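You operate a simulated robot arm through the tools that you are given. There is no shell and no other tool. Be economical: measure what you need, move in short steps, check, and stop when the job is done.

The job below is to be done with a simulated robot arm. You get a single attempt, and the scene is never put back.

TASK
Print the loaded board, move it to OUT and lower the frame.
Fine: one stroke, with the frame latched; latch left free at the end; the lamp and the other boards stay.

The check looks at the end state, three seconds after you hand in, the way a careful person would. Anything else that was tipped, shoved, dropped, spilled or broken makes it a failure.

THE ROBOT
A 6-joint arm with a two-finger parallel gripper, fixed in place. Base frame: the origin is at the foot of the arm, x ahead of it, y to its left, z up. Readings come in m, rad, newtons and seconds.
With the tool pointing down near the work surface it reaches from about 0.36 to 0.82 m from the base axis. Its first joint turns from -2.897 to 2.897 rad. Payload 3.91 kg.
The tool frame sits at the grasp point between the pads (the TCP): z along the fingers, y along the line on which they close. The tips reach 0.03 m beyond it. The gripper opens to 0.11 m. The fingers are 0.02 m wide and 0.01 m thick; the gripper's body (0.048 by 0.112 m) begins 0.055 m behind the TCP.
Orientation is that of the tool frame in the base frame, as a unit quaternion [w, x, y, z]. With the fingers straight down and closing along the base's y, the tool's x points along the base's -x, its y along +y and its z along -z.

THE INTERFACE
- The arm moves only by the tool step_arm. Its argument "series" is a list of rows, each a list of 3 entries, a list of its own where there are three numbers: the shift along the tool's x, y, z in m, then the turn, a rotation vector about the tool's x, y, z in degrees, then the gripper command, from -1 (fully open) to 1 (shut), values between in proportion. In form: [[[tx, ty, tz], [ax, ay, az], jaw], ...]. A call has 1 to 8 rows; each row is the pose to reach, as a shift and turn from the pose commanded when the call began, along the tool's axes at that moment. A row lasts 0.2 s, in which the tool goes at most 0.05 m and 0.15 rad; a call with a longer step from one row to the next is refused whole, and so is a gripper value outside its range. Where a pose cannot be reached the arm comes as near as it can. A force on the tool above 50 N (or 10 N above the force at the start of the call, whichever is more), or a blocked arm, ends the call early, and 0.2 s more pass. The fingers move at their own pace (about 0.045 m/s each) and stop on an object; they squeeze with about 36 N. The grip force told is the motor's: it shows also when the fingers shut on nothing. Time passes only in rows, and 0.2 s behind the last, so rows that repeat a pose let the fingers close. The reply holds the time, the measured pose of the TCP, the force on the tool along the base axes, the opening and the grip force, in the units named above and with some noise, with the torque about the TCP (base axes, N m) and any sound that the robot's microphone picked up, and new pictures: "pictures" is both (left out), scene, wrist or none.
- Cameras (640 x 400 px; columns grow to the right, rows downward): "scene" is fixed at [0.0484, 0.6493, 1.6845]; the picture's right is [-0.55, -0.84, 0.00], its down [-0.82, 0.54, -0.17] and it looks along [0.15, -0.10, -0.98] (base axes); focal length 214 px, centre (320, 200). "wrist" rides on the gripper at [0.077, 0.007, -0.114] in the tool frame; the picture's right is [-0.09, 1.00, 0.00], its down [-0.80, -0.07, -0.59] and it looks along [-0.59, -0.05, 0.80] (tool axes); focal length 270 px, centre (320, 200). There is no depth. A picture from a camera that has moved, and an enlarged one, comes with that camera's place and axes in the base frame and with its lens.
- move_column(by): slides the trunk up (or, below 0, down) by that many m; the arm rides with it, the base frame stays. It gives what a move gives, with no picture.
- inspect(camera, box): a new picture of the part [left, top, right, bottom] of that camera's present view, enlarged. No time passes.
- sign_off(): hands the job in; it is judged then, once.

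Go step by step. Nothing tells you positions but the pictures and the camera data: compare them with the known pose of the tool, close in by small moves and look again before you grip or let go. The budget is 120 turns and 200 pictures, counting those below and the enlarged ones. Unless the task says otherwise, let go and move clear before handing in, and close with one line.

The tools are called after ">>>" as name(argument=value, ...) on one line, values as JSON. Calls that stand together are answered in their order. step_arm: Moves the arm, as the interface text tells. Its arguments: {"type":"object","properties":{"series":{"type":"array","items":{"type":"array"}},"pictures":{"type":"string","enum":["both","scene","wrist","none"]}},"required":["series"]} The other tools are called the same way: move_column (by) slides the trunk up or down; inspect (camera, box) takes an enlarged picture of a part of a camera's view; sign_off () hands the job in.

At the start:

```text
time_s: 0.0
position: [0.1664, 0.3952, 1.3814]
tool_rot: [0.0, -0.001, 1.0, 0.001]
wrist_force: [-0.1, 0.9, -1.1]
moment: [0.0, -0.04, -0.01]
opening: 0.1101
finger_force: 0.0
trunk travel left (down, up): [-0.55, 0.06]
```

scene: 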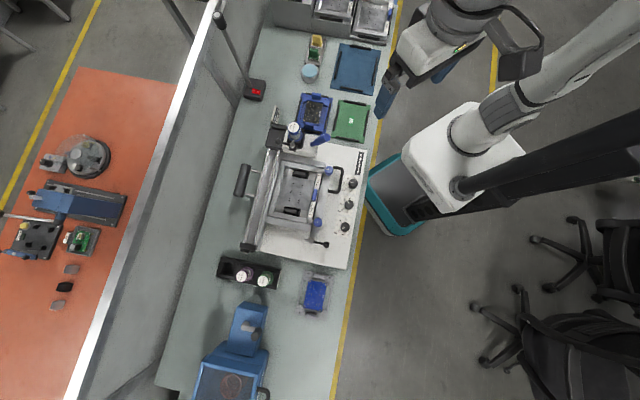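
wrist: 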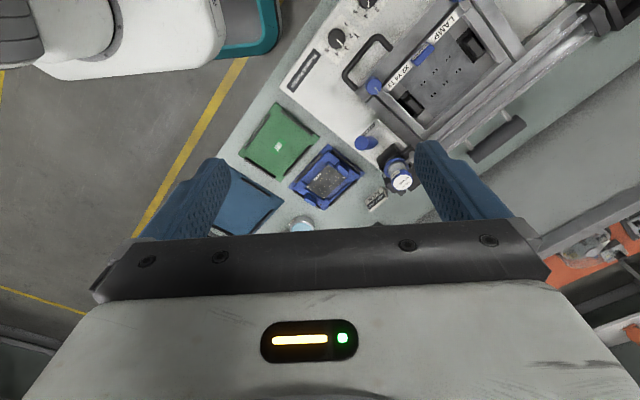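

I see a bench with a small stencil printer: a frame, a squeegee and several trays. I'll enlarge the views first to read the parts and labels.

>>> inspect(camera="scene", box=[220, 80, 380, 180])

>>> inspect(camera="scene", box=[220, 150, 380, 250])

>>> inspect(camera="scene", box=[200, 220, 360, 320])

>>> inspect(camera="scene", box=[240, 0, 400, 100])

>>> inspect(camera="wrist", box=[300, 0, 620, 200])

```text
4.00 times, centred on (300, 130) of scene
camera zoom: at [0.0484, 0.6493, 1.6845], right [-0.55, -0.84, 0.0], down [-0.82, 0.54, -0.17], along [0.15, -0.1, -0.98], focal length 858 px, centre (400, 480)
```

zoom: 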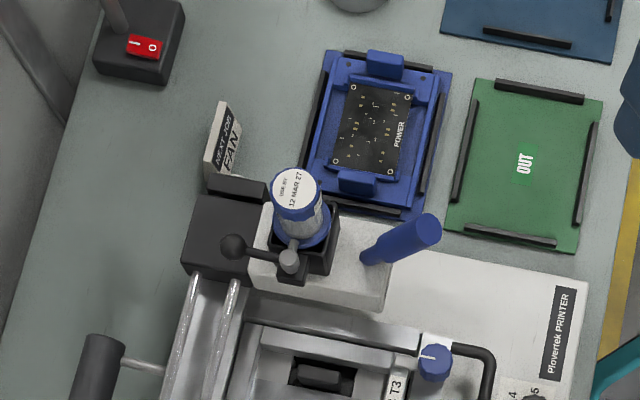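

```text
4.00 times, centred on (300, 200) of scene
camera zoom: at [0.0484, 0.6493, 1.6845], right [-0.55, -0.84, 0.0], down [-0.82, 0.54, -0.17], along [0.15, -0.1, -0.98], focal length 858 px, centre (400, 200)
```

zoom: 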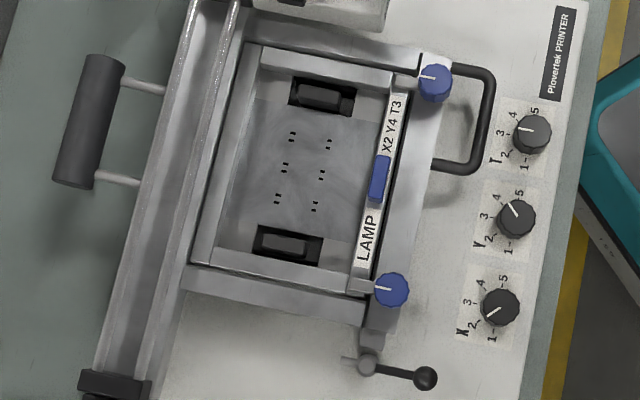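

```text
4.00 times, centred on (280, 270) of scene
camera zoom: at [0.0484, 0.6493, 1.6845], right [-0.55, -0.84, 0.0], down [-0.82, 0.54, -0.17], along [0.15, -0.1, -0.98], focal length 858 px, centre (480, -80)
```

zoom: 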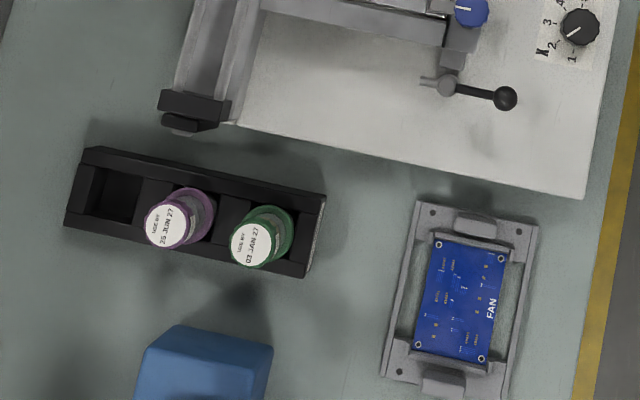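

```text
4.00 times, centred on (320, 50) of scene
camera zoom: at [0.0484, 0.6493, 1.6845], right [-0.55, -0.84, 0.0], down [-0.82, 0.54, -0.17], along [0.15, -0.1, -0.98], focal length 858 px, centre (320, 800)
```

zoom: 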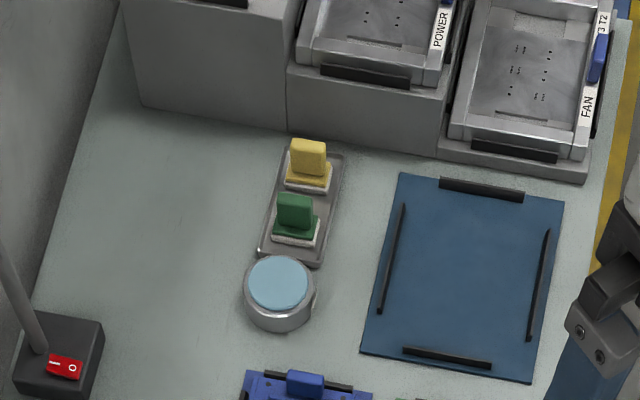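

```text
2.00 times, centred on (460, 100) of wrist
camera zoom: at [0.0886, 0.4029, 1.4966], right [0.09, 1.0, 0.0], down [0.8, -0.07, 0.59], along [0.59, -0.05, -0.8], focal length 541 px, centre (40, 400)
```

zoom: 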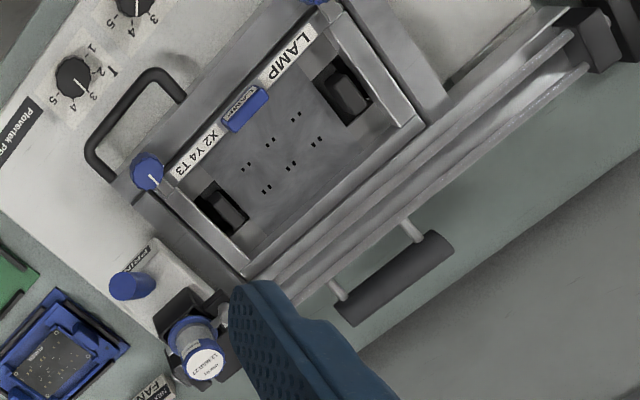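

The OUT mat works out at about (0.38, 0.27), with the bench top at z≈0.87. The printer lies around (0.21, 0.63) and is turned about 45°. I'll bring the wrist camera closer, facing the printer squarely.

>>> step_arm(series=[[[0.018, 0.013, 0.02], [0, 0, -7.5], -1], [[0.036, 0.026, 0.04], [0, 0, -15], -1], [[0.054, 0.04, 0.06], [0, 0, -22.5], -1], [[0.072, 0.053, 0.08], [0, 0, -30], -1], [[0.09, 0.066, 0.1], [0, 0, -37.5], -1], [[0.11, 0.08, 0.12], [0, 0, -45], -1], [[0.11, 0.08, 0.12], [0, 0, -45], -1]])

```text
time_s: 1.6
position: [0.057, 0.4743, 1.2594]
tool_rot: [-0.001, -0.384, 0.923, 0.0]
wrist_force: [-0.3, 0.1, -1.6]
moment: [-0.01, -0.01, 0.01]
opening: 0.1101
finger_force: 0.1
trunk travel left (down, up): [-0.55, 0.06]
camera wrist: at [-0.0048, 0.4256, 1.3755], right [-0.64, 0.77, 0.0], down [0.62, 0.52, 0.59], along [0.46, 0.38, -0.8], focal length 270 px, centre (320, 200)
```

scene: 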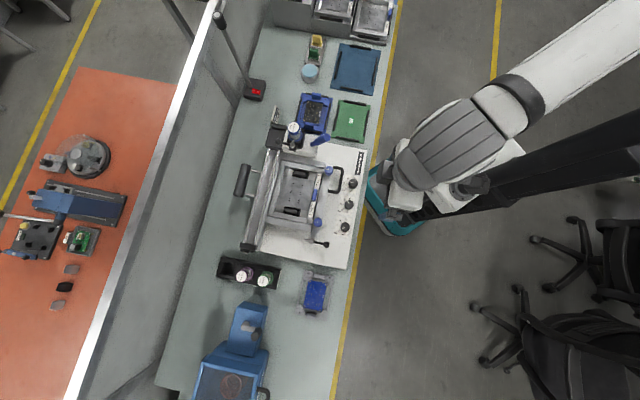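
wrist: 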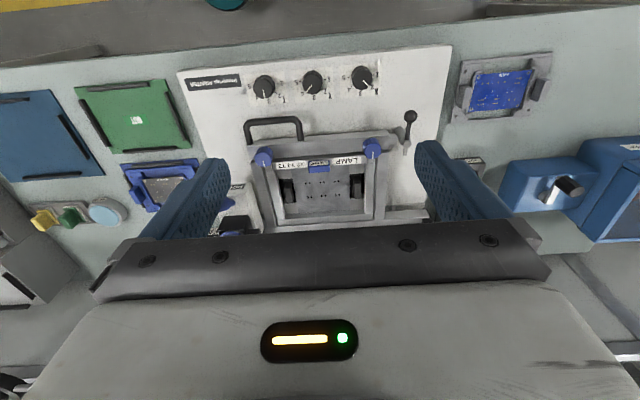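

The camera is upright over the printer now. I'll enlarge the knobs, latch and frame.

>>> inspect(camera="wrist", box=[220, 50, 440, 187])

>>> inspect(camera="wrist", box=[320, 60, 460, 148])

>>> inspect(camera="scene", box=[300, 210, 364, 250])

>>> inspect(camera="scene", box=[260, 100, 340, 150])

```text
2.91 times, centred on (330, 118) of wrist
camera zoom: at [-0.0048, 0.4256, 1.3755], right [-0.64, 0.77, 0.0], down [0.62, 0.52, 0.59], along [0.46, 0.38, -0.8], focal length 786 px, centre (291, 437)
```

zoom: 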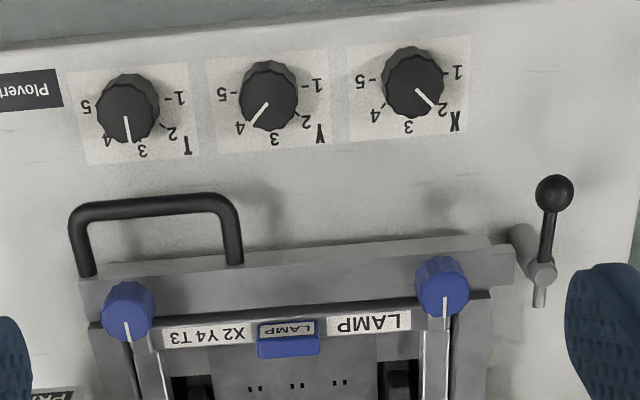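

```text
4.55 times, centred on (390, 104) of wrist
camera zoom: at [-0.0048, 0.4256, 1.3755], right [-0.64, 0.77, 0.0], down [0.62, 0.52, 0.59], along [0.46, 0.38, -0.8], focal length 1229 px, centre (2, 636)
```

zoom: 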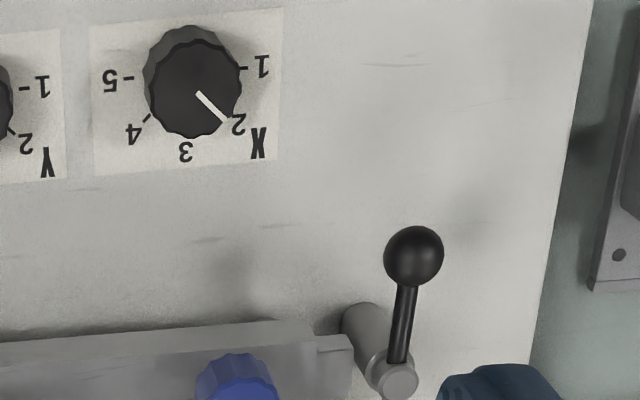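

```text
10.00 times, centred on (332, 230) of scene
camera zoom: at [0.0484, 0.6493, 1.6845], right [-0.55, -0.84, 0.0], down [-0.82, 0.54, -0.17], along [0.15, -0.1, -0.98], focal length 2145 px, centre (200, -100)
```

zoom: 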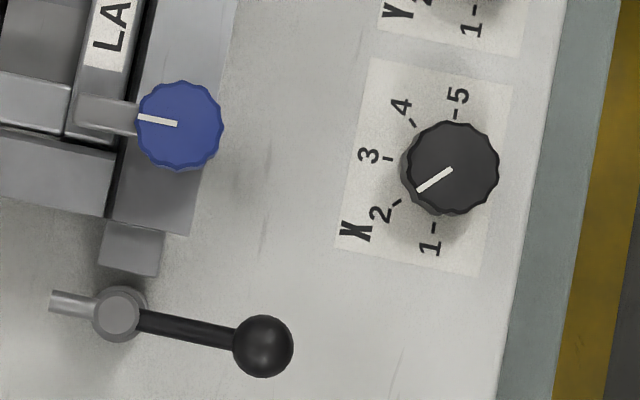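

```text
8.00 times, centred on (300, 125) of scene
camera zoom: at [0.0484, 0.6493, 1.6845], right [-0.55, -0.84, 0.0], down [-0.82, 0.54, -0.17], along [0.15, -0.1, -0.98], focal length 1716 px, centre (480, 800)
```

zoom: 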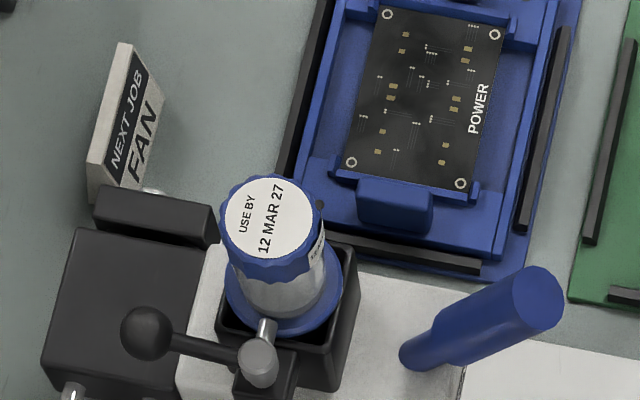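

The dials read X2 and Y4, and T looks like 3, which matches the stencil label. The latch lever sits at the robot-side corner with its stub away from the frame tab, so it appears free. Next I'll look at the print carriage and the PRINT label.

>>> step_arm(series=[[[0, -0.035, 0.02], [0, 0, 0], -1], [[0, -0.07, 0.04], [0, 0, 0], -1], [[0, -0.105, 0.06], [0, 0, 0], -1], [[0, -0.14, 0.08], [0, 0, 0], -1], [[0, -0.17, 0.1], [0, 0, 0], -1]], pictures="wrist")

>>> inspect(camera="wrist", box=[200, 60, 440, 210])

>>> inspect(camera="scene", box=[334, 165, 374, 190])

```text
time_s: 2.8
position: [0.1784, 0.3532, 1.1619]
tool_rot: [0.0, -0.383, 0.924, 0.0]
wrist_force: [0.5, 0.2, -0.3]
moment: [-0.02, 0.01, -0.02]
opening: 0.1099
finger_force: 0.0
trunk travel left (down, up): [-0.55, 0.06]
camera wrist: at [0.1178, 0.3036, 1.276], right [-0.64, 0.77, 0.0], down [0.62, 0.52, 0.59], along [0.46, 0.38, -0.8], focal length 270 px, centre (320, 200)
```

wrist: 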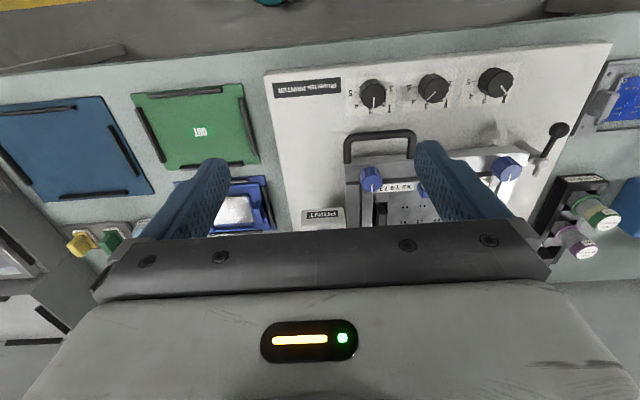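

```text
2.67 times, centred on (320, 135) of wrist
camera zoom: at [0.1178, 0.3036, 1.276], right [-0.64, 0.77, 0.0], down [0.62, 0.52, 0.59], along [0.46, 0.38, -0.8], focal length 721 px, centre (320, 373)
```

zoom: 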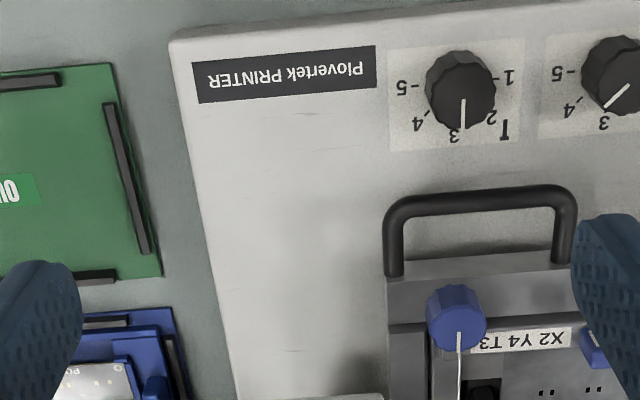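

```text
16.00 times, centred on (354, 178) of scene
camera zoom: at [0.0484, 0.6493, 1.6845], right [-0.55, -0.84, 0.0], down [-0.82, 0.54, -0.17], along [0.15, -0.1, -0.98], focal length 3432 px, centre (-224, 560)
```

zoom: 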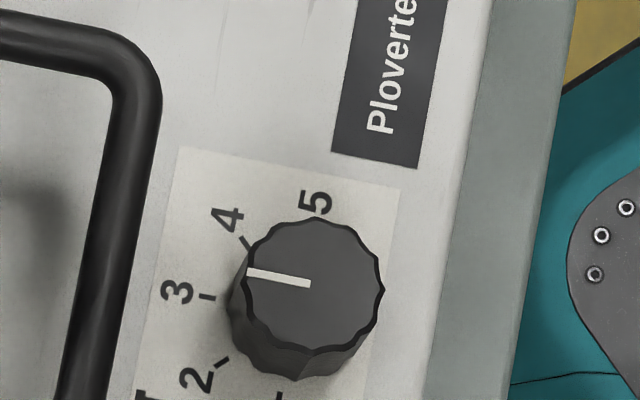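

All three dials match the label (X2 Y4 T3). I'll shift away from the base so the carriage and handle come into the clear part of the view.

>>> step_arm(series=[[[-0.04, 0, -0.01], [0, 0, 0], -1], [[-0.08, 0, -0.02], [0, 0, 0], -1], [[-0.12, 0, -0.03], [0, 0, 0], -1], [[-0.16, 0, -0.04], [0, 0, 0], -1], [[-0.19, 0, -0.04], [0, 0, 0], -1], [[-0.19, 0, -0.04], [0, 0, 0], -1]], pictures="wrist")

>>> inspect(camera="wrist", box=[200, 60, 440, 210])

```text
time_s: 4.2
position: [0.3124, 0.4874, 1.2014]
tool_rot: [0.0, -0.382, 0.924, 0.0]
wrist_force: [-0.4, -0.7, -0.2]
moment: [-0.03, 0.0, 0.03]
opening: 0.1097
finger_force: 0.0
trunk travel left (down, up): [-0.55, 0.06]
camera wrist: at [0.2509, 0.4384, 1.3165], right [-0.64, 0.77, 0.0], down [0.62, 0.52, 0.59], along [0.46, 0.38, -0.8], focal length 270 px, centre (320, 200)
```

wrist: 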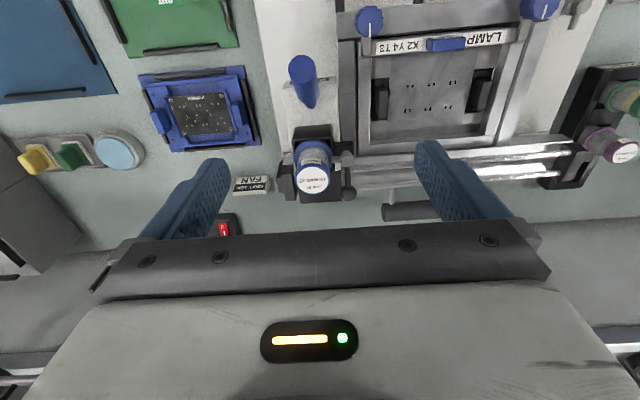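

```text
2.67 times, centred on (320, 135) of wrist
camera zoom: at [0.2509, 0.4384, 1.3165], right [-0.64, 0.77, 0.0], down [0.62, 0.52, 0.59], along [0.46, 0.38, -0.8], focal length 721 px, centre (320, 373)
```

zoom: 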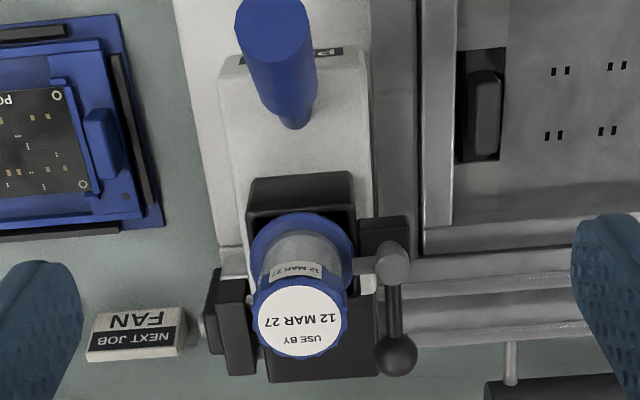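

The blue PRINT handle runs from about (0.336, 0.492, 0.98) to (0.299, 0.457, 1.057). The carriage rides rails running along about (-0.7, 0.7). The latch pivot is at about (0.058, 0.676), with its ball at (0.02, 0.64, 0.93). I'll hover beside the latch ball with the fingers shut.

>>> step_arm(series=[[[0.015, 0.039, 0.0], [0, 0, 0], 1], [[0.03, 0.078, 0.01], [0, 0, 0], 1], [[0.045, 0.117, 0.03], [0, 0, 0], 1], [[0.06, 0.156, 0.045], [0, 0, 0], 1], [[0.075, 0.195, 0.06], [0, 0, 0], 1], [[0.09, 0.234, 0.08], [0, 0, 0], 1], [[0.105, 0.271, 0.1], [0, 0, 0], 1], [[0.105, 0.271, 0.1], [0, 0, 0], 1]])

```text
time_s: 6.0
position: [0.0457, 0.6052, 1.1036]
tool_rot: [0.0, -0.382, 0.924, 0.0]
wrist_force: [0.5, 0.0, 0.5]
moment: [0.0, 0.02, -0.01]
opening: 0.0
finger_force: 36.0
trunk travel left (down, up): [-0.55, 0.06]
camera wrist: at [-0.0143, 0.5567, 1.2175], right [-0.64, 0.77, 0.0], down [0.62, 0.52, 0.59], along [0.46, 0.38, -0.8], focal length 270 px, centre (320, 200)
```

scene: 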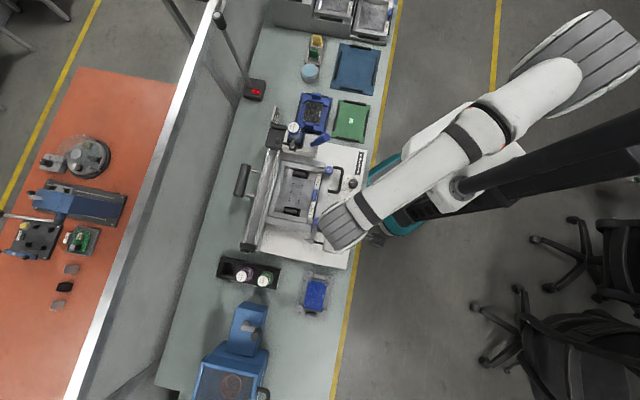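
wrist: 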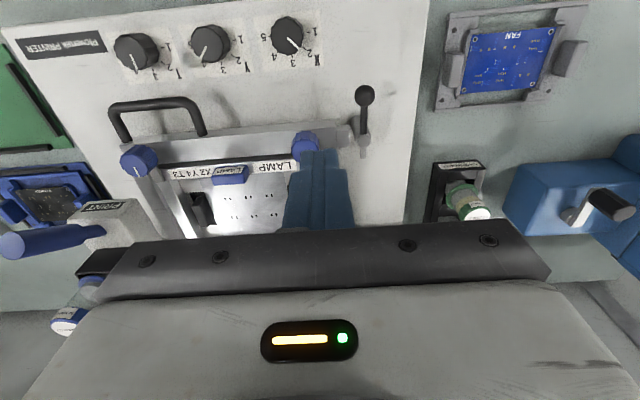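

The ball estimate holds at (0.018, 0.642). Lowering the closed fingers lands on bare plate beside it, clear of the frame.

>>> step_arm(series=[[[0, 0, 0.04], [0, 0, 0], 1], [[0, 0, 0.08], [0, 0, 0], 1], [[0, 0, 0.12], [0, 0, 0], 1], [[0, 0, 0.15], [0, 0, 0], 1], [[0, 0, 0.155], [0, 0, 0], 1]])

>>> inspect(camera="wrist", box=[240, 0, 480, 150])

```text
time_s: 7.2
position: [0.0449, 0.6075, 0.9454]
tool_rot: [0.0, -0.382, 0.924, 0.0]
wrist_force: [-0.5, -0.1, -0.7]
moment: [-0.01, -0.01, -0.01]
opening: 0.0
finger_force: 35.6
trunk travel left (down, up): [-0.55, 0.06]
camera wrist: at [-0.0155, 0.5579, 1.0603], right [-0.64, 0.77, 0.0], down [0.62, 0.52, 0.59], along [0.46, 0.38, -0.8], focal length 270 px, centre (320, 200)
```

scene: 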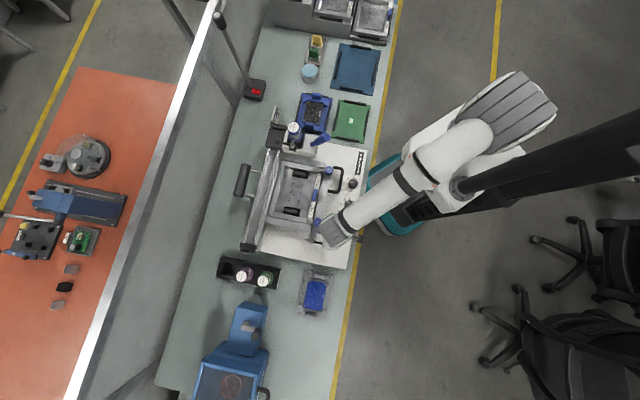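
wrist: 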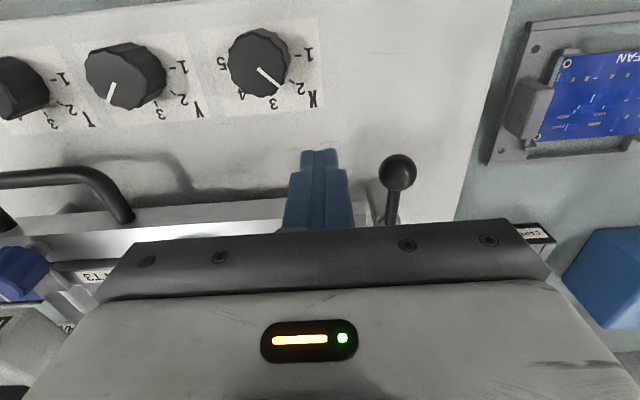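

```text
2.67 times, centred on (360, 75) of wrist
camera zoom: at [-0.0155, 0.5579, 1.0603], right [-0.64, 0.77, 0.0], down [0.62, 0.52, 0.59], along [0.46, 0.38, -0.8], focal length 721 px, centre (213, 533)
```

zoom: 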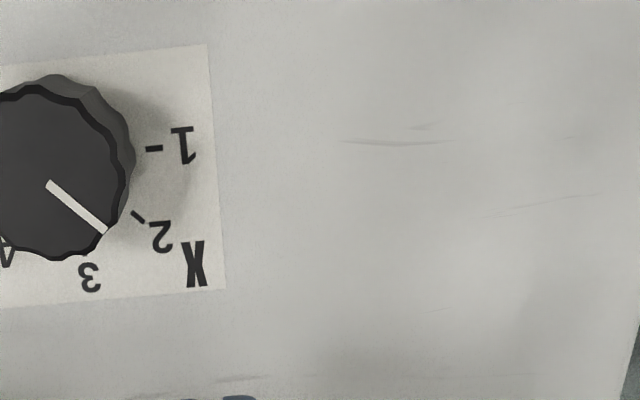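

The fingers stand beside the ball. I'll push it round the pivot through about 90°, so the stub swings over the frame tab.

>>> step_arm(series=[[[0, 0.02, 0], [0, 0, 0], 1], [[0.001, 0.035, 0], [0, 0, 0], 1], [[0.0006, 0.05, 0], [0, 0, 0], 1], [[-0.0035, 0.064, 0], [0, 0, 0], 1], [[-0.0114, 0.0776, 0], [0, 0, 0], 1], [[-0.0225, 0.088, 0], [0, 0, 0], 1], [[-0.036, 0.096, 0], [0, 0, 0], 1]])

```text
time_s: 8.8
position: [0.0029, 0.7012, 0.9471]
tool_rot: [0.0, -0.383, 0.924, 0.0]
wrist_force: [0.6, 0.0, -1.0]
moment: [-0.01, -0.01, 0.0]
opening: 0.0
finger_force: 36.2
trunk travel left (down, up): [-0.55, 0.06]
camera wrist: at [-0.0576, 0.6518, 1.0612], right [-0.64, 0.77, 0.0], down [0.62, 0.52, 0.59], along [0.46, 0.38, -0.8], focal length 270 px, centre (320, 200)
```

scene: 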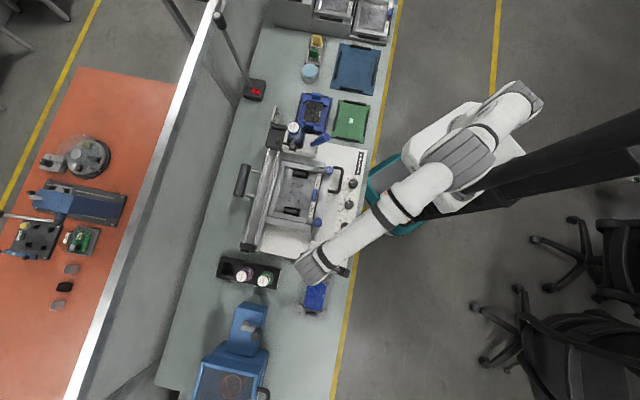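
wrist: 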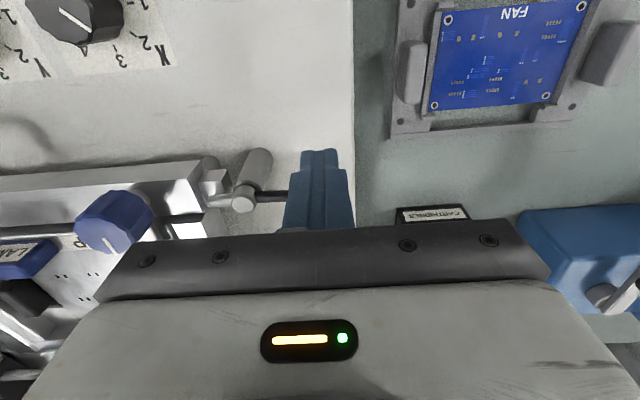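

The lever now points along the rail direction, with the stub toward the tab. I'll zoom in to confirm it is engaged.

>>> inspect(camera="wrist", box=[180, 130, 340, 230])

```text
4.00 times, centred on (260, 180) of wrist
camera zoom: at [-0.0576, 0.6518, 1.0612], right [-0.64, 0.77, 0.0], down [0.62, 0.52, 0.59], along [0.46, 0.38, -0.8], focal length 1081 px, centre (560, 280)
```

zoom: 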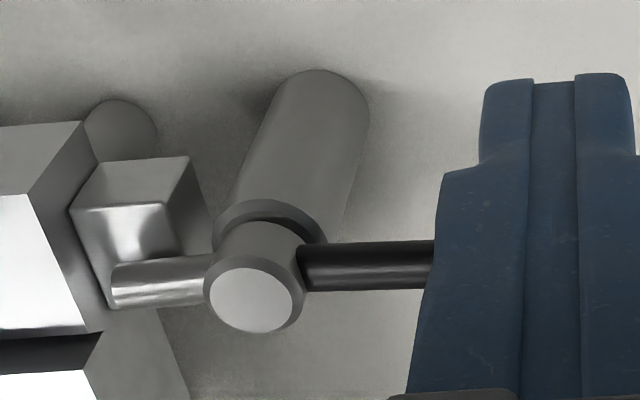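

The stub lies over the frame tab, so the frame is latched. I'll back away and go up toward the PRINT handle.

>>> step_arm(series=[[[0.03, 0, 0], [0, 0, 0], 1], [[0.03, 0, -0.045], [0, 0, 0], 1], [[0.03, 0, -0.09], [0, 0, 0], 1], [[0.025, 0, -0.135], [0, 0, 0], 1], [[0.015, -0.02, -0.175], [0, 0, 0], 1], [[0, -0.06, -0.19], [0, 0, 0], 1], [[-0.02, -0.1, -0.2], [0, 0, 0], 1], [[-0.04, -0.14, -0.2], [0, 0, 0], 0.5]], pictures="none")

>>> step_arm(series=[[[0, -0.045, 0], [0, 0, 0], 0.2], [[0, -0.09, 0], [0, 0, 0], 0], [[0, -0.135, 0], [0, 0, 0], -0.3], [[0, -0.18, 0], [0, 0, 0], -0.5], [[0, -0.21, 0], [0, 0, 0], -0.5], [[0, -0.243, 0], [0, 0, 0], -0.5], [[0, -0.243, 0], [0, 0, 0], -0.5]])

>>> inspect(camera="scene", box=[284, 210, 348, 250])

```text
time_s: 10.6
position: [0.1295, 0.6283, 1.1474]
tool_rot: [0.0, -0.383, 0.924, 0.0]
wrist_force: [-0.8, -0.4, -0.2]
moment: [0.01, 0.04, 0.01]
opening: 0.0273
finger_force: 0.0
trunk travel left (down, up): [-0.55, 0.06]
```

```text
time_s: 12.2
position: [0.3039, 0.4585, 1.1438]
tool_rot: [0.0, -0.383, 0.924, 0.0]
wrist_force: [-0.2, 0.0, -0.2]
moment: [-0.01, -0.02, 0.0]
opening: 0.0824
finger_force: 0.0
trunk travel left (down, up): [-0.55, 0.06]
camera wrist: at [0.2424, 0.4096, 1.2592], right [-0.64, 0.77, 0.0], down [0.62, 0.52, 0.59], along [0.46, 0.38, -0.8], focal length 270 px, centre (320, 200)
```

scene: 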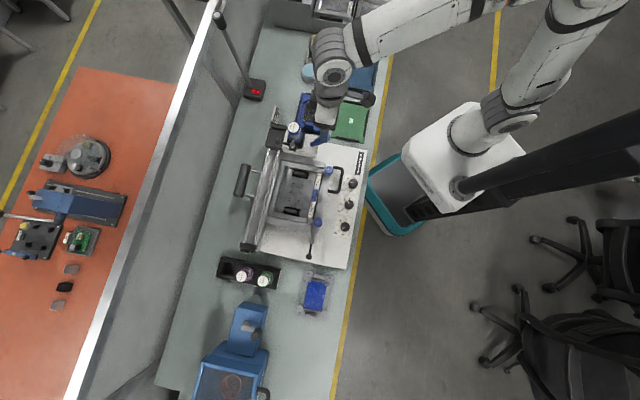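
wrist: 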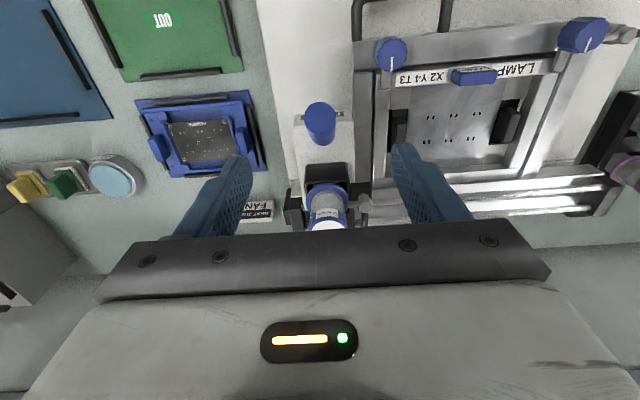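

```text
10.00 times, centred on (316, 230) of scene
camera zoom: at [0.0484, 0.6493, 1.6845], right [-0.55, -0.84, 0.0], down [-0.82, 0.54, -0.17], along [0.15, -0.1, -0.98], focal length 2145 px, centre (360, -100)
```

zoom: 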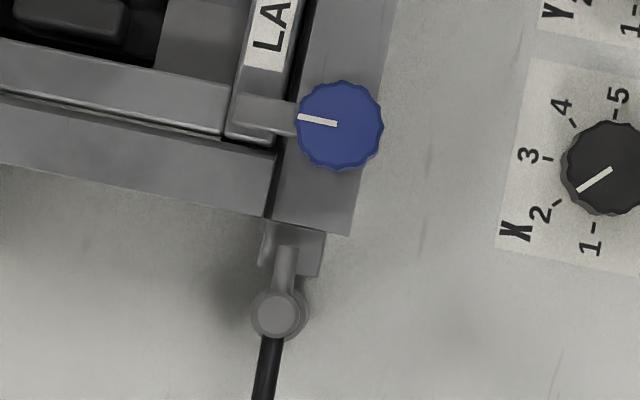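

The latch is confirmed closed, and the handle sits centred between the open fingers. I'll descend over it and grip.

>>> step_arm(series=[[[-0.006, 0.002, 0.035], [0, 0, 0], -0.5], [[-0.012, 0.002, 0.07], [0, 0, 0], -0.5], [[-0.012, 0.002, 0.1], [0, 0, 0], -0.5], [[-0.012, 0.002, 0.112], [0, 0, 0], -0.5]])

```text
time_s: 13.2
position: [0.3103, 0.4706, 1.0337]
tool_rot: [0.0, -0.382, 0.924, 0.0]
wrist_force: [0.7, -0.2, -0.9]
moment: [0.0, 0.01, -0.01]
opening: 0.0824
finger_force: 0.0
trunk travel left (down, up): [-0.55, 0.06]
camera wrist: at [0.2501, 0.4204, 1.1488], right [-0.64, 0.77, 0.0], down [0.62, 0.52, 0.59], along [0.46, 0.38, -0.8], focal length 270 px, centre (320, 200)
```

scene: 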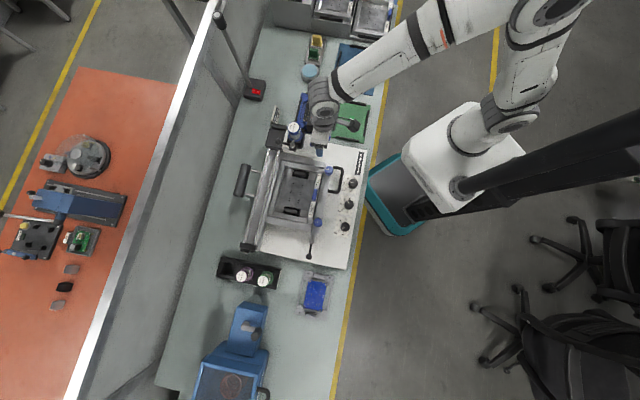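
wrist: 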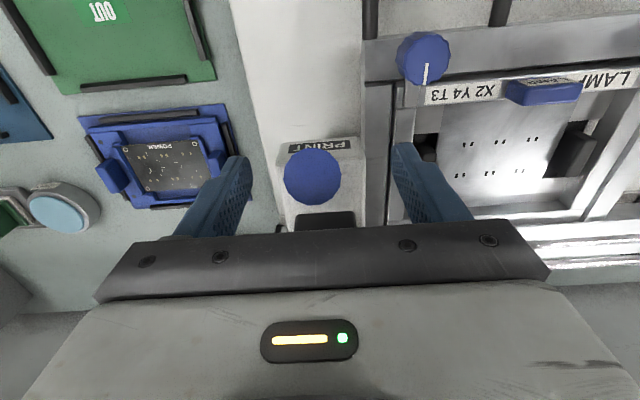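

>>> step_arm(series=[[[0, 0, 0], [0, 0, 0], 0.2], [[0, 0, 0], [0, 0, 0], 1], [[0, 0, 0], [0, 0, 0], 1], [[0, 0, 0], [0, 0, 0], 1], [[0, 0, 0], [0, 0, 0], 1]], pictures="wrist")

```text
time_s: 14.4
position: [0.3105, 0.4696, 1.0348]
tool_rot: [0.001, -0.383, 0.924, 0.0]
wrist_force: [-1.1, -0.8, 0.6]
moment: [0.04, 0.02, -0.03]
opening: 0.0259
finger_force: 45.3
trunk travel left (down, up): [-0.55, 0.06]
camera wrist: at [0.2501, 0.4203, 1.1491], right [-0.64, 0.77, 0.0], down [0.62, 0.52, 0.59], along [0.46, 0.38, -0.8], focal length 270 px, centre (320, 200)
```

wrist: 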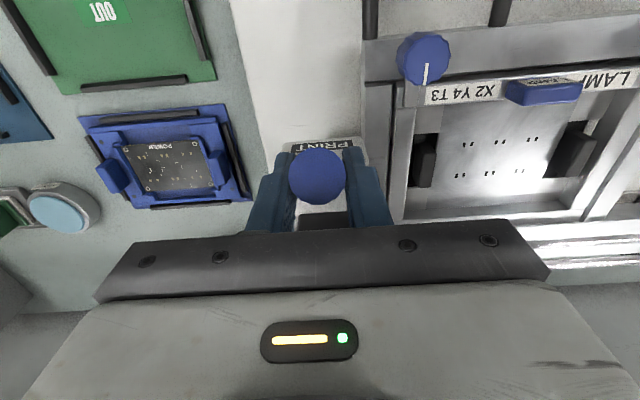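

The handle is held with 26 mm between the fingers. I'll begin the stroke along the rails gently and watch the force.

>>> step_arm(series=[[[0, 0.01, 0], [0, 0, 0], 1], [[0, 0.03, 0], [0, 0, 0], 1], [[0, 0.05, 0], [0, 0, 0], 1], [[0, 0.075, 0], [0, 0, 0], 1]])

```text
time_s: 15.4
position: [0.258, 0.5228, 1.0331]
tool_rot: [0.001, -0.383, 0.924, 0.001]
wrist_force: [6.4, 7.8, 11.2]
moment: [-0.58, -0.11, -0.14]
opening: 0.026
finger_force: 45.2
trunk travel left (down, up): [-0.55, 0.06]
camera wrist: at [0.1971, 0.4727, 1.1488], right [-0.64, 0.77, 0.0], down [0.62, 0.52, 0.6], along [0.46, 0.38, -0.8], focal length 270 px, centre (320, 200)
```

scene: 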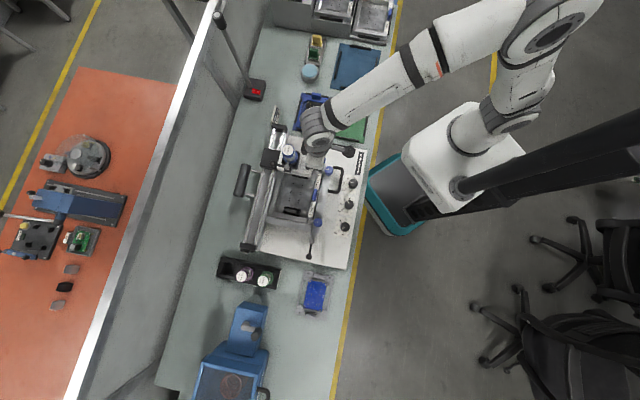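
wrist: 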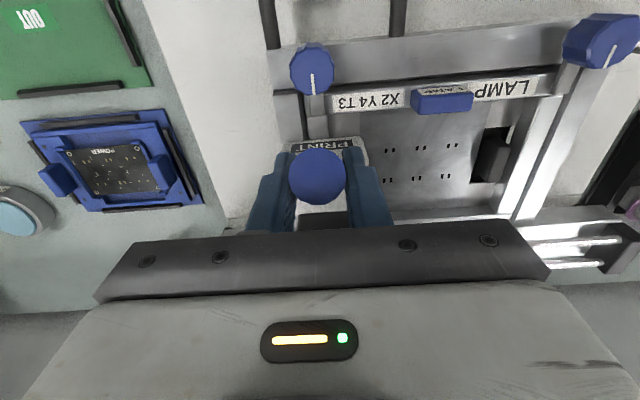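

The carriage moves along smoothly with light forces, mostly a small sideways bias. I'll continue with a slight correction.

>>> step_arm(series=[[[-0.001, 0.025, -0.001], [0, 0, 0], 1], [[-0.0015, 0.05, -0.001], [0, 0, 0], 1], [[-0.002, 0.075, -0.001], [0, 0, 0], 1], [[-0.0025, 0.1, -0.001], [0, 0, 0], 1], [[-0.003, 0.125, -0.001], [0, 0, 0], 1], [[-0.0035, 0.15, -0.001], [0, 0, 0], 1]])

```text
time_s: 16.8
position: [0.1511, 0.6302, 1.0352]
tool_rot: [-0.002, -0.382, 0.924, -0.002]
wrist_force: [-5.9, -4.9, -8.8]
moment: [-0.96, 1.01, 0.06]
opening: 0.0258
finger_force: 45.0
trunk travel left (down, up): [-0.55, 0.06]
camera wrist: at [0.0902, 0.581, 1.1499], right [-0.64, 0.77, 0.0], down [0.62, 0.52, 0.59], along [0.46, 0.38, -0.81], focal length 270 px, centre (320, 200)
```

scene: 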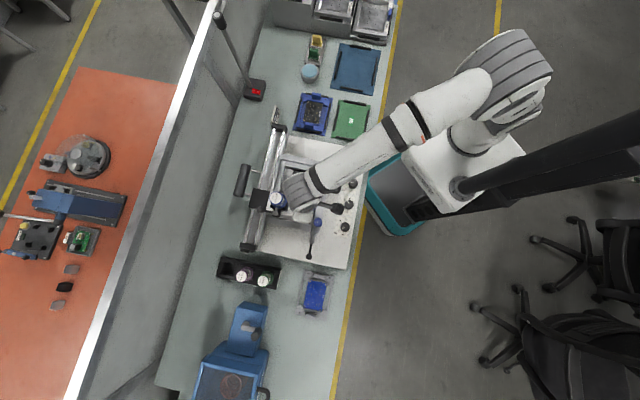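
wrist: 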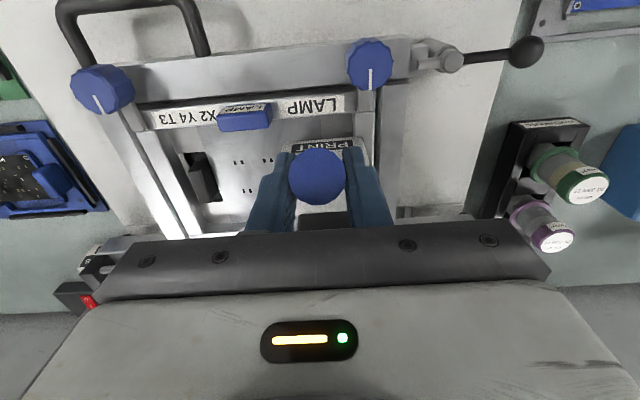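

The stroke continues, and I over-corrected sideways slightly, so I'll take that back. Next I go on toward the far end.

>>> step_arm(series=[[[0.001, 0.02, 0.001], [0, 0, 0], 1], [[0.002, 0.04, 0.001], [0, 0, 0], 1], [[0.002, 0.06, 0.001], [0, 0, 0], 1], [[0.002, 0.08, 0.001], [0, 0, 0], 1]])

```text
time_s: 17.8
position: [0.0938, 0.6864, 1.0334]
tool_rot: [0.001, -0.383, 0.924, 0.001]
wrist_force: [1.0, 3.0, -3.5]
moment: [0.45, -0.78, -0.18]
opening: 0.0258
finger_force: 45.3
trunk travel left (down, up): [-0.55, 0.06]
camera wrist: at [0.0332, 0.6368, 1.1492], right [-0.64, 0.77, 0.0], down [0.62, 0.52, 0.6], along [0.46, 0.38, -0.8], focal length 270 px, centre (320, 200)
```

scene: 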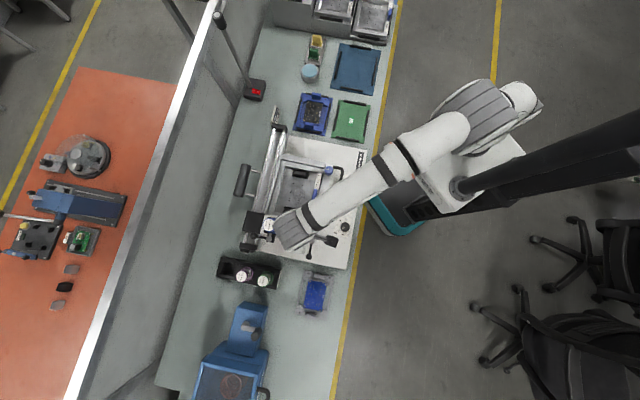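
wrist: 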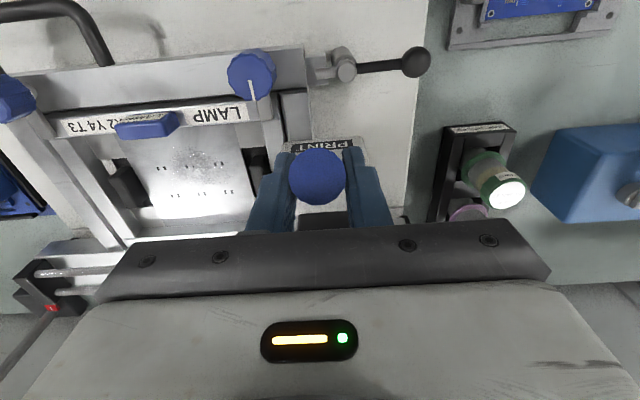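

>>> step_arm(series=[[[0, 0.01, 0], [0, 0, 0], 1], [[0, 0.02, 0], [0, 0, 0], 1], [[0, 0.03, 0], [0, 0, 0], 1], [[0, 0.04, 0], [0, 0, 0], 1]])

>>> inspect(camera="scene", box=[220, 200, 316, 260])

```text
time_s: 18.8
position: [0.0709, 0.7084, 1.034]
tool_rot: [-0.001, -0.382, 0.924, -0.002]
wrist_force: [28.0, -27.1, 0.7]
moment: [0.98, -0.68, 0.52]
opening: 0.0259
finger_force: 44.7
trunk travel left (down, up): [-0.55, 0.06]
camera wrist: at [0.0108, 0.66, 1.1493], right [-0.64, 0.77, 0.0], down [0.62, 0.52, 0.59], along [0.46, 0.38, -0.81], focal length 270 px, centre (320, 200)
```

scene: 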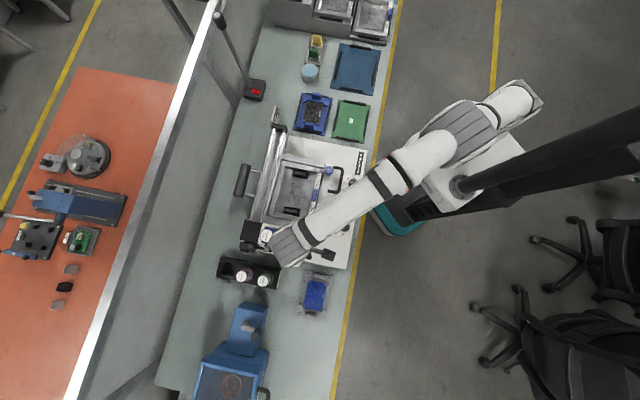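
wrist: 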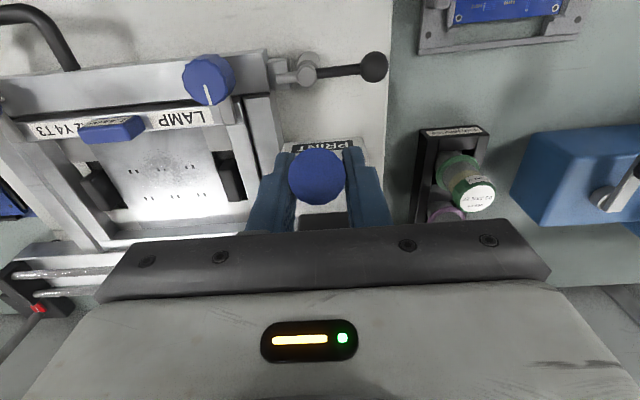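

```text
6.67 times, centred on (268, 230) of scene
camera zoom: at [0.0484, 0.6493, 1.6845], right [-0.55, -0.84, 0.0], down [-0.82, 0.54, -0.17], along [0.15, -0.1, -0.98], focal length 1430 px, centre (667, 0)
```

zoom: 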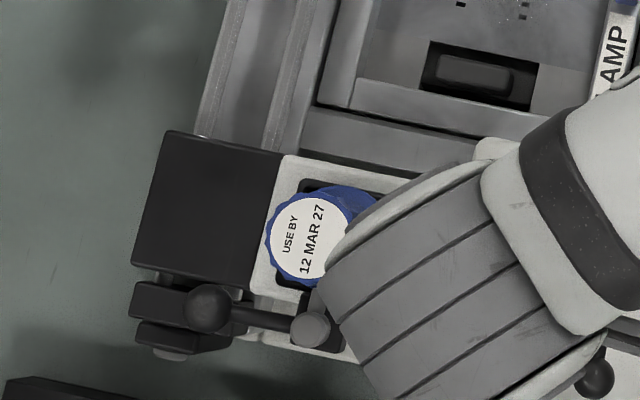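

The carriage is against its far end stop, about 39 N along the rails, so the stroke is complete. I'll relax the push, open and rise.

>>> step_arm(series=[[[0, -0.008, 0], [0, 0, 0], 1], [[0, -0.008, 0], [0, 0, 0], 0.3], [[0, -0.008, 0], [0, 0, 0], -0.3], [[0, -0.008, 0], [0, 0, 0], -0.3], [[0, -0.008, 0], [0, 0, 0], -0.3], [[0, -0.008, -0.04], [0, 0, 0], -0.3], [[0, -0.008, -0.08], [0, 0, 0], -0.3], [[0, -0.008, -0.12], [0, 0, 0], -0.3]])

```text
time_s: 20.6
position: [0.0715, 0.7061, 1.155]
tool_rot: [0.0, -0.383, 0.924, 0.001]
wrist_force: [0.6, 0.8, 0.1]
moment: [-0.01, 0.01, -0.01]
opening: 0.0711
finger_force: 0.0
trunk travel left (down, up): [-0.55, 0.06]
camera wrist: at [0.0114, 0.6571, 1.2704], right [-0.64, 0.77, 0.0], down [0.62, 0.52, 0.59], along [0.46, 0.38, -0.8], focal length 270 px, centre (320, 200)
```

scene: 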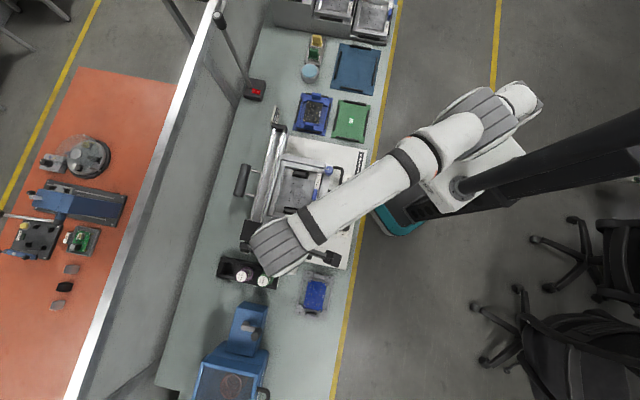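
wrist: 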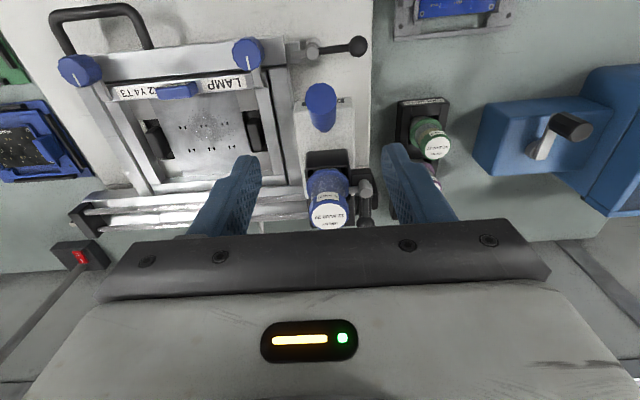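

The print stroke is done. To unlatch, the gripper body must stay clear of the parked handle. I'll turn the gripper 90° to grip the latch ball along the robot–bench direction, then swing it back with a matching turn. First I turn and hover.

>>> step_arm(series=[[[0.01, 0.01, -0.01], [0, 0, 8], -0.3], [[0.02, 0.02, -0.01], [0, 0, 16], -0.2], [[0.033, 0.03, -0.01], [0, 0, 24], -0.1], [[0.033, 0.04, -0.01], [0, 0, 32], 0], [[0.033, 0.05, -0.01], [0, 0, 40], 0], [[0.033, 0.05, -0.01], [0, 0, 48], 0], [[0.033, 0.05, -0.01], [0, 0, 56], 0], [[0.033, 0.05, -0.01], [0, 0, 64], 0]], pictures="none")

>>> step_arm(series=[[[0, 0, 0], [0, 0, 8], 0.1], [[0, 0, 0], [0, 0, 16], 0.1], [[0, 0, 0], [0, 0, 24], 0.1], [[0, 0, 0], [0, 0, 26], 0.1], [[0, 0, 0], [0, 0, 26], 0.1]])

```text
time_s: 22.4
position: [0.0129, 0.7186, 1.1654]
tool_rot: [0.001, 0.167, 0.986, 0.0]
wrist_force: [0.3, -0.2, 0.0]
moment: [0.01, 0.0, 0.0]
opening: 0.0551
finger_force: 0.1
trunk travel left (down, up): [-0.55, 0.06]
```

```text
time_s: 23.6
position: [0.0141, 0.7191, 1.1637]
tool_rot: [0.001, 0.384, 0.923, 0.0]
wrist_force: [0.4, -0.2, 0.3]
moment: [-0.01, 0.01, 0.03]
opening: 0.0496
finger_force: 0.1
trunk travel left (down, up): [-0.55, 0.06]
camera wrist: at [-0.0377, 0.7794, 1.2793], right [0.77, 0.64, 0.0], down [0.52, -0.62, 0.59], along [0.38, -0.46, -0.8], focal length 270 px, centre (320, 200)
```

scene: 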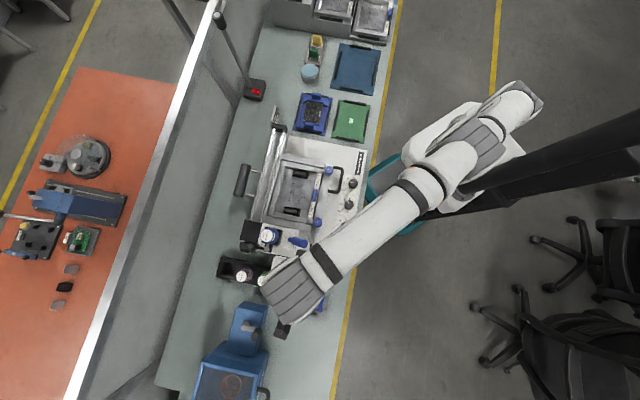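
wrist: 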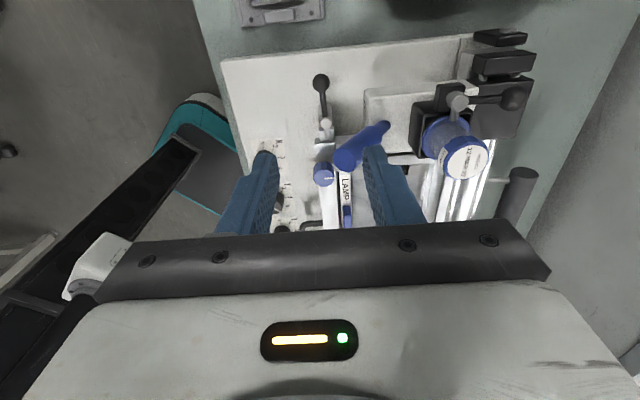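

The ball is under the gap between the fingers, with the handle safely to one side. I'll descend most of the way with a narrower gap, then look.

>>> step_arm(series=[[[0.002, 0, 0.04], [0, 0, 0], 0.2], [[0.002, -0.001, 0.08], [0, 0, 0], 0.27], [[0.002, -0.001, 0.12], [0, 0, 0], 0.27], [[0.002, -0.001, 0.16], [0, 0, 0], 0.27], [[0.002, -0.001, 0.175], [0, 0, 0], 0.27]], pictures="wrist")

>>> inspect(camera="wrist", box=[240, 100, 432, 220])

```text
time_s: 24.8
position: [0.0105, 0.7184, 0.9875]
tool_rot: [0.0, 0.383, 0.924, 0.0]
wrist_force: [0.5, -0.1, -0.6]
moment: [0.01, 0.0, -0.03]
opening: 0.0401
finger_force: 0.1
trunk travel left (down, up): [-0.55, 0.06]
camera wrist: at [-0.0395, 0.7793, 1.1022], right [0.77, 0.64, 0.0], down [0.52, -0.61, 0.6], along [0.38, -0.46, -0.8], focal length 270 px, centre (320, 200)
```

wrist: 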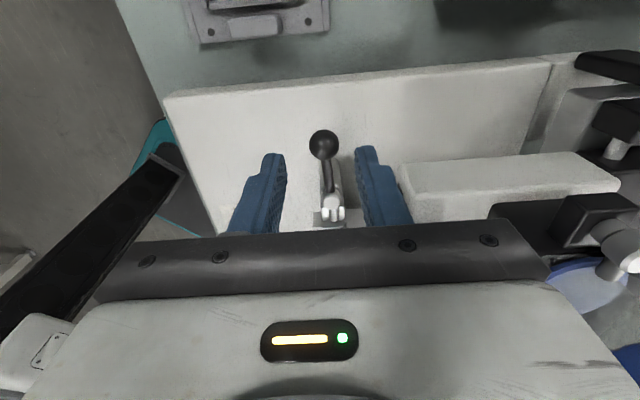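

```text
3.33 times, centred on (336, 160) of wrist
camera zoom: at [-0.0395, 0.7793, 1.1022], right [0.77, 0.64, 0.0], down [0.52, -0.61, 0.6], along [0.38, -0.46, -0.8], focal length 901 px, centre (267, 333)
```

zoom: 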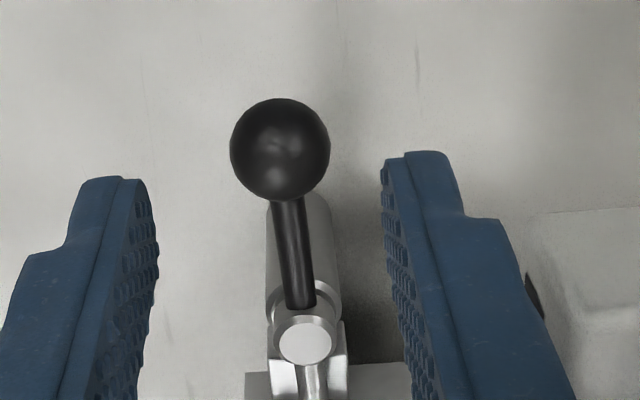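

The ball is centred between the pads. I'll lower to ball height and grip.

>>> step_arm(series=[[[0, 0.001, 0.02], [0, 0, 0], 0.27], [[0, 0.002, 0.041], [0, 0, 0], 0.27], [[0, 0.002, 0.041], [0, 0, 0], 0.27], [[0, 0.002, 0.041], [0, 0, 0], 1], [[0, 0.002, 0.041], [0, 0, 0], 1], [[0, 0.002, 0.041], [0, 0, 0], 1]], pictures="wrist")

```text
time_s: 26.2
position: [0.0126, 0.721, 0.9494]
tool_rot: [0.0, 0.382, 0.924, 0.0]
wrist_force: [0.3, 0.7, -3.0]
moment: [0.16, 0.11, 0.07]
opening: 0.0206
finger_force: 45.2
trunk travel left (down, up): [-0.55, 0.06]
camera wrist: at [-0.038, 0.7806, 1.0646], right [0.77, 0.64, 0.0], down [0.52, -0.62, 0.59], along [0.38, -0.46, -0.8], focal length 270 px, centre (320, 200)
```

wrist: 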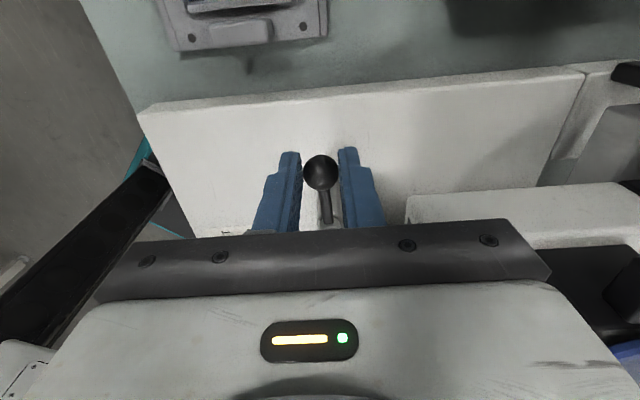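

The ball is gripped. I'll swing it back around the pivot while turning the gripper with it.

>>> step_arm(series=[[[-0.0006, -0.0081, 0], [0, 0, -8], 1], [[-0.0022, -0.016, 0], [0, 0, -16], 1], [[-0.005, -0.0236, 0], [0, 0, -24], 1], [[-0.0088, -0.0307, 0], [0, 0, -32], 1], [[-0.0136, -0.0373, 0], [0, 0, -40], 1], [[-0.0192, -0.0431, 0], [0, 0, -48], 1], [[-0.0256, -0.0481, 0], [0, 0, -56], 1], [[-0.0326, -0.0521, 0], [0, 0, -64], 1]], pictures="wrist")

```text
time_s: 28.0
position: [-0.0003, 0.6623, 0.949]
tool_rot: [0.0, -0.165, 0.986, 0.002]
wrist_force: [12.1, 3.7, 11.3]
moment: [0.11, -0.3, -0.07]
opening: 0.0208
finger_force: 45.0
trunk travel left (down, up): [-0.55, 0.06]
camera wrist: at [-0.0759, 0.643, 1.0646], right [-0.24, 0.97, 0.0], down [0.78, 0.19, 0.59], along [0.58, 0.15, -0.8], focal length 270 px, centre (320, 200)
```

wrist: 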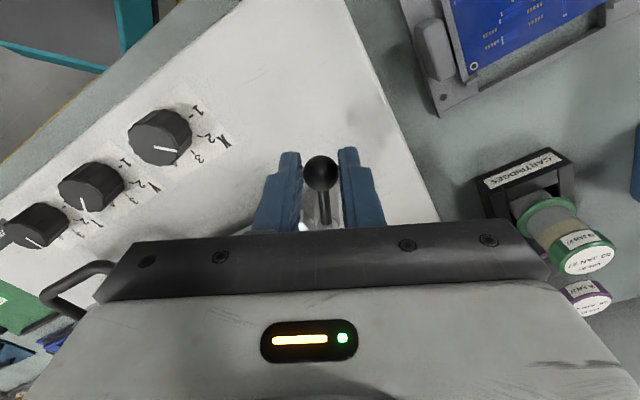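

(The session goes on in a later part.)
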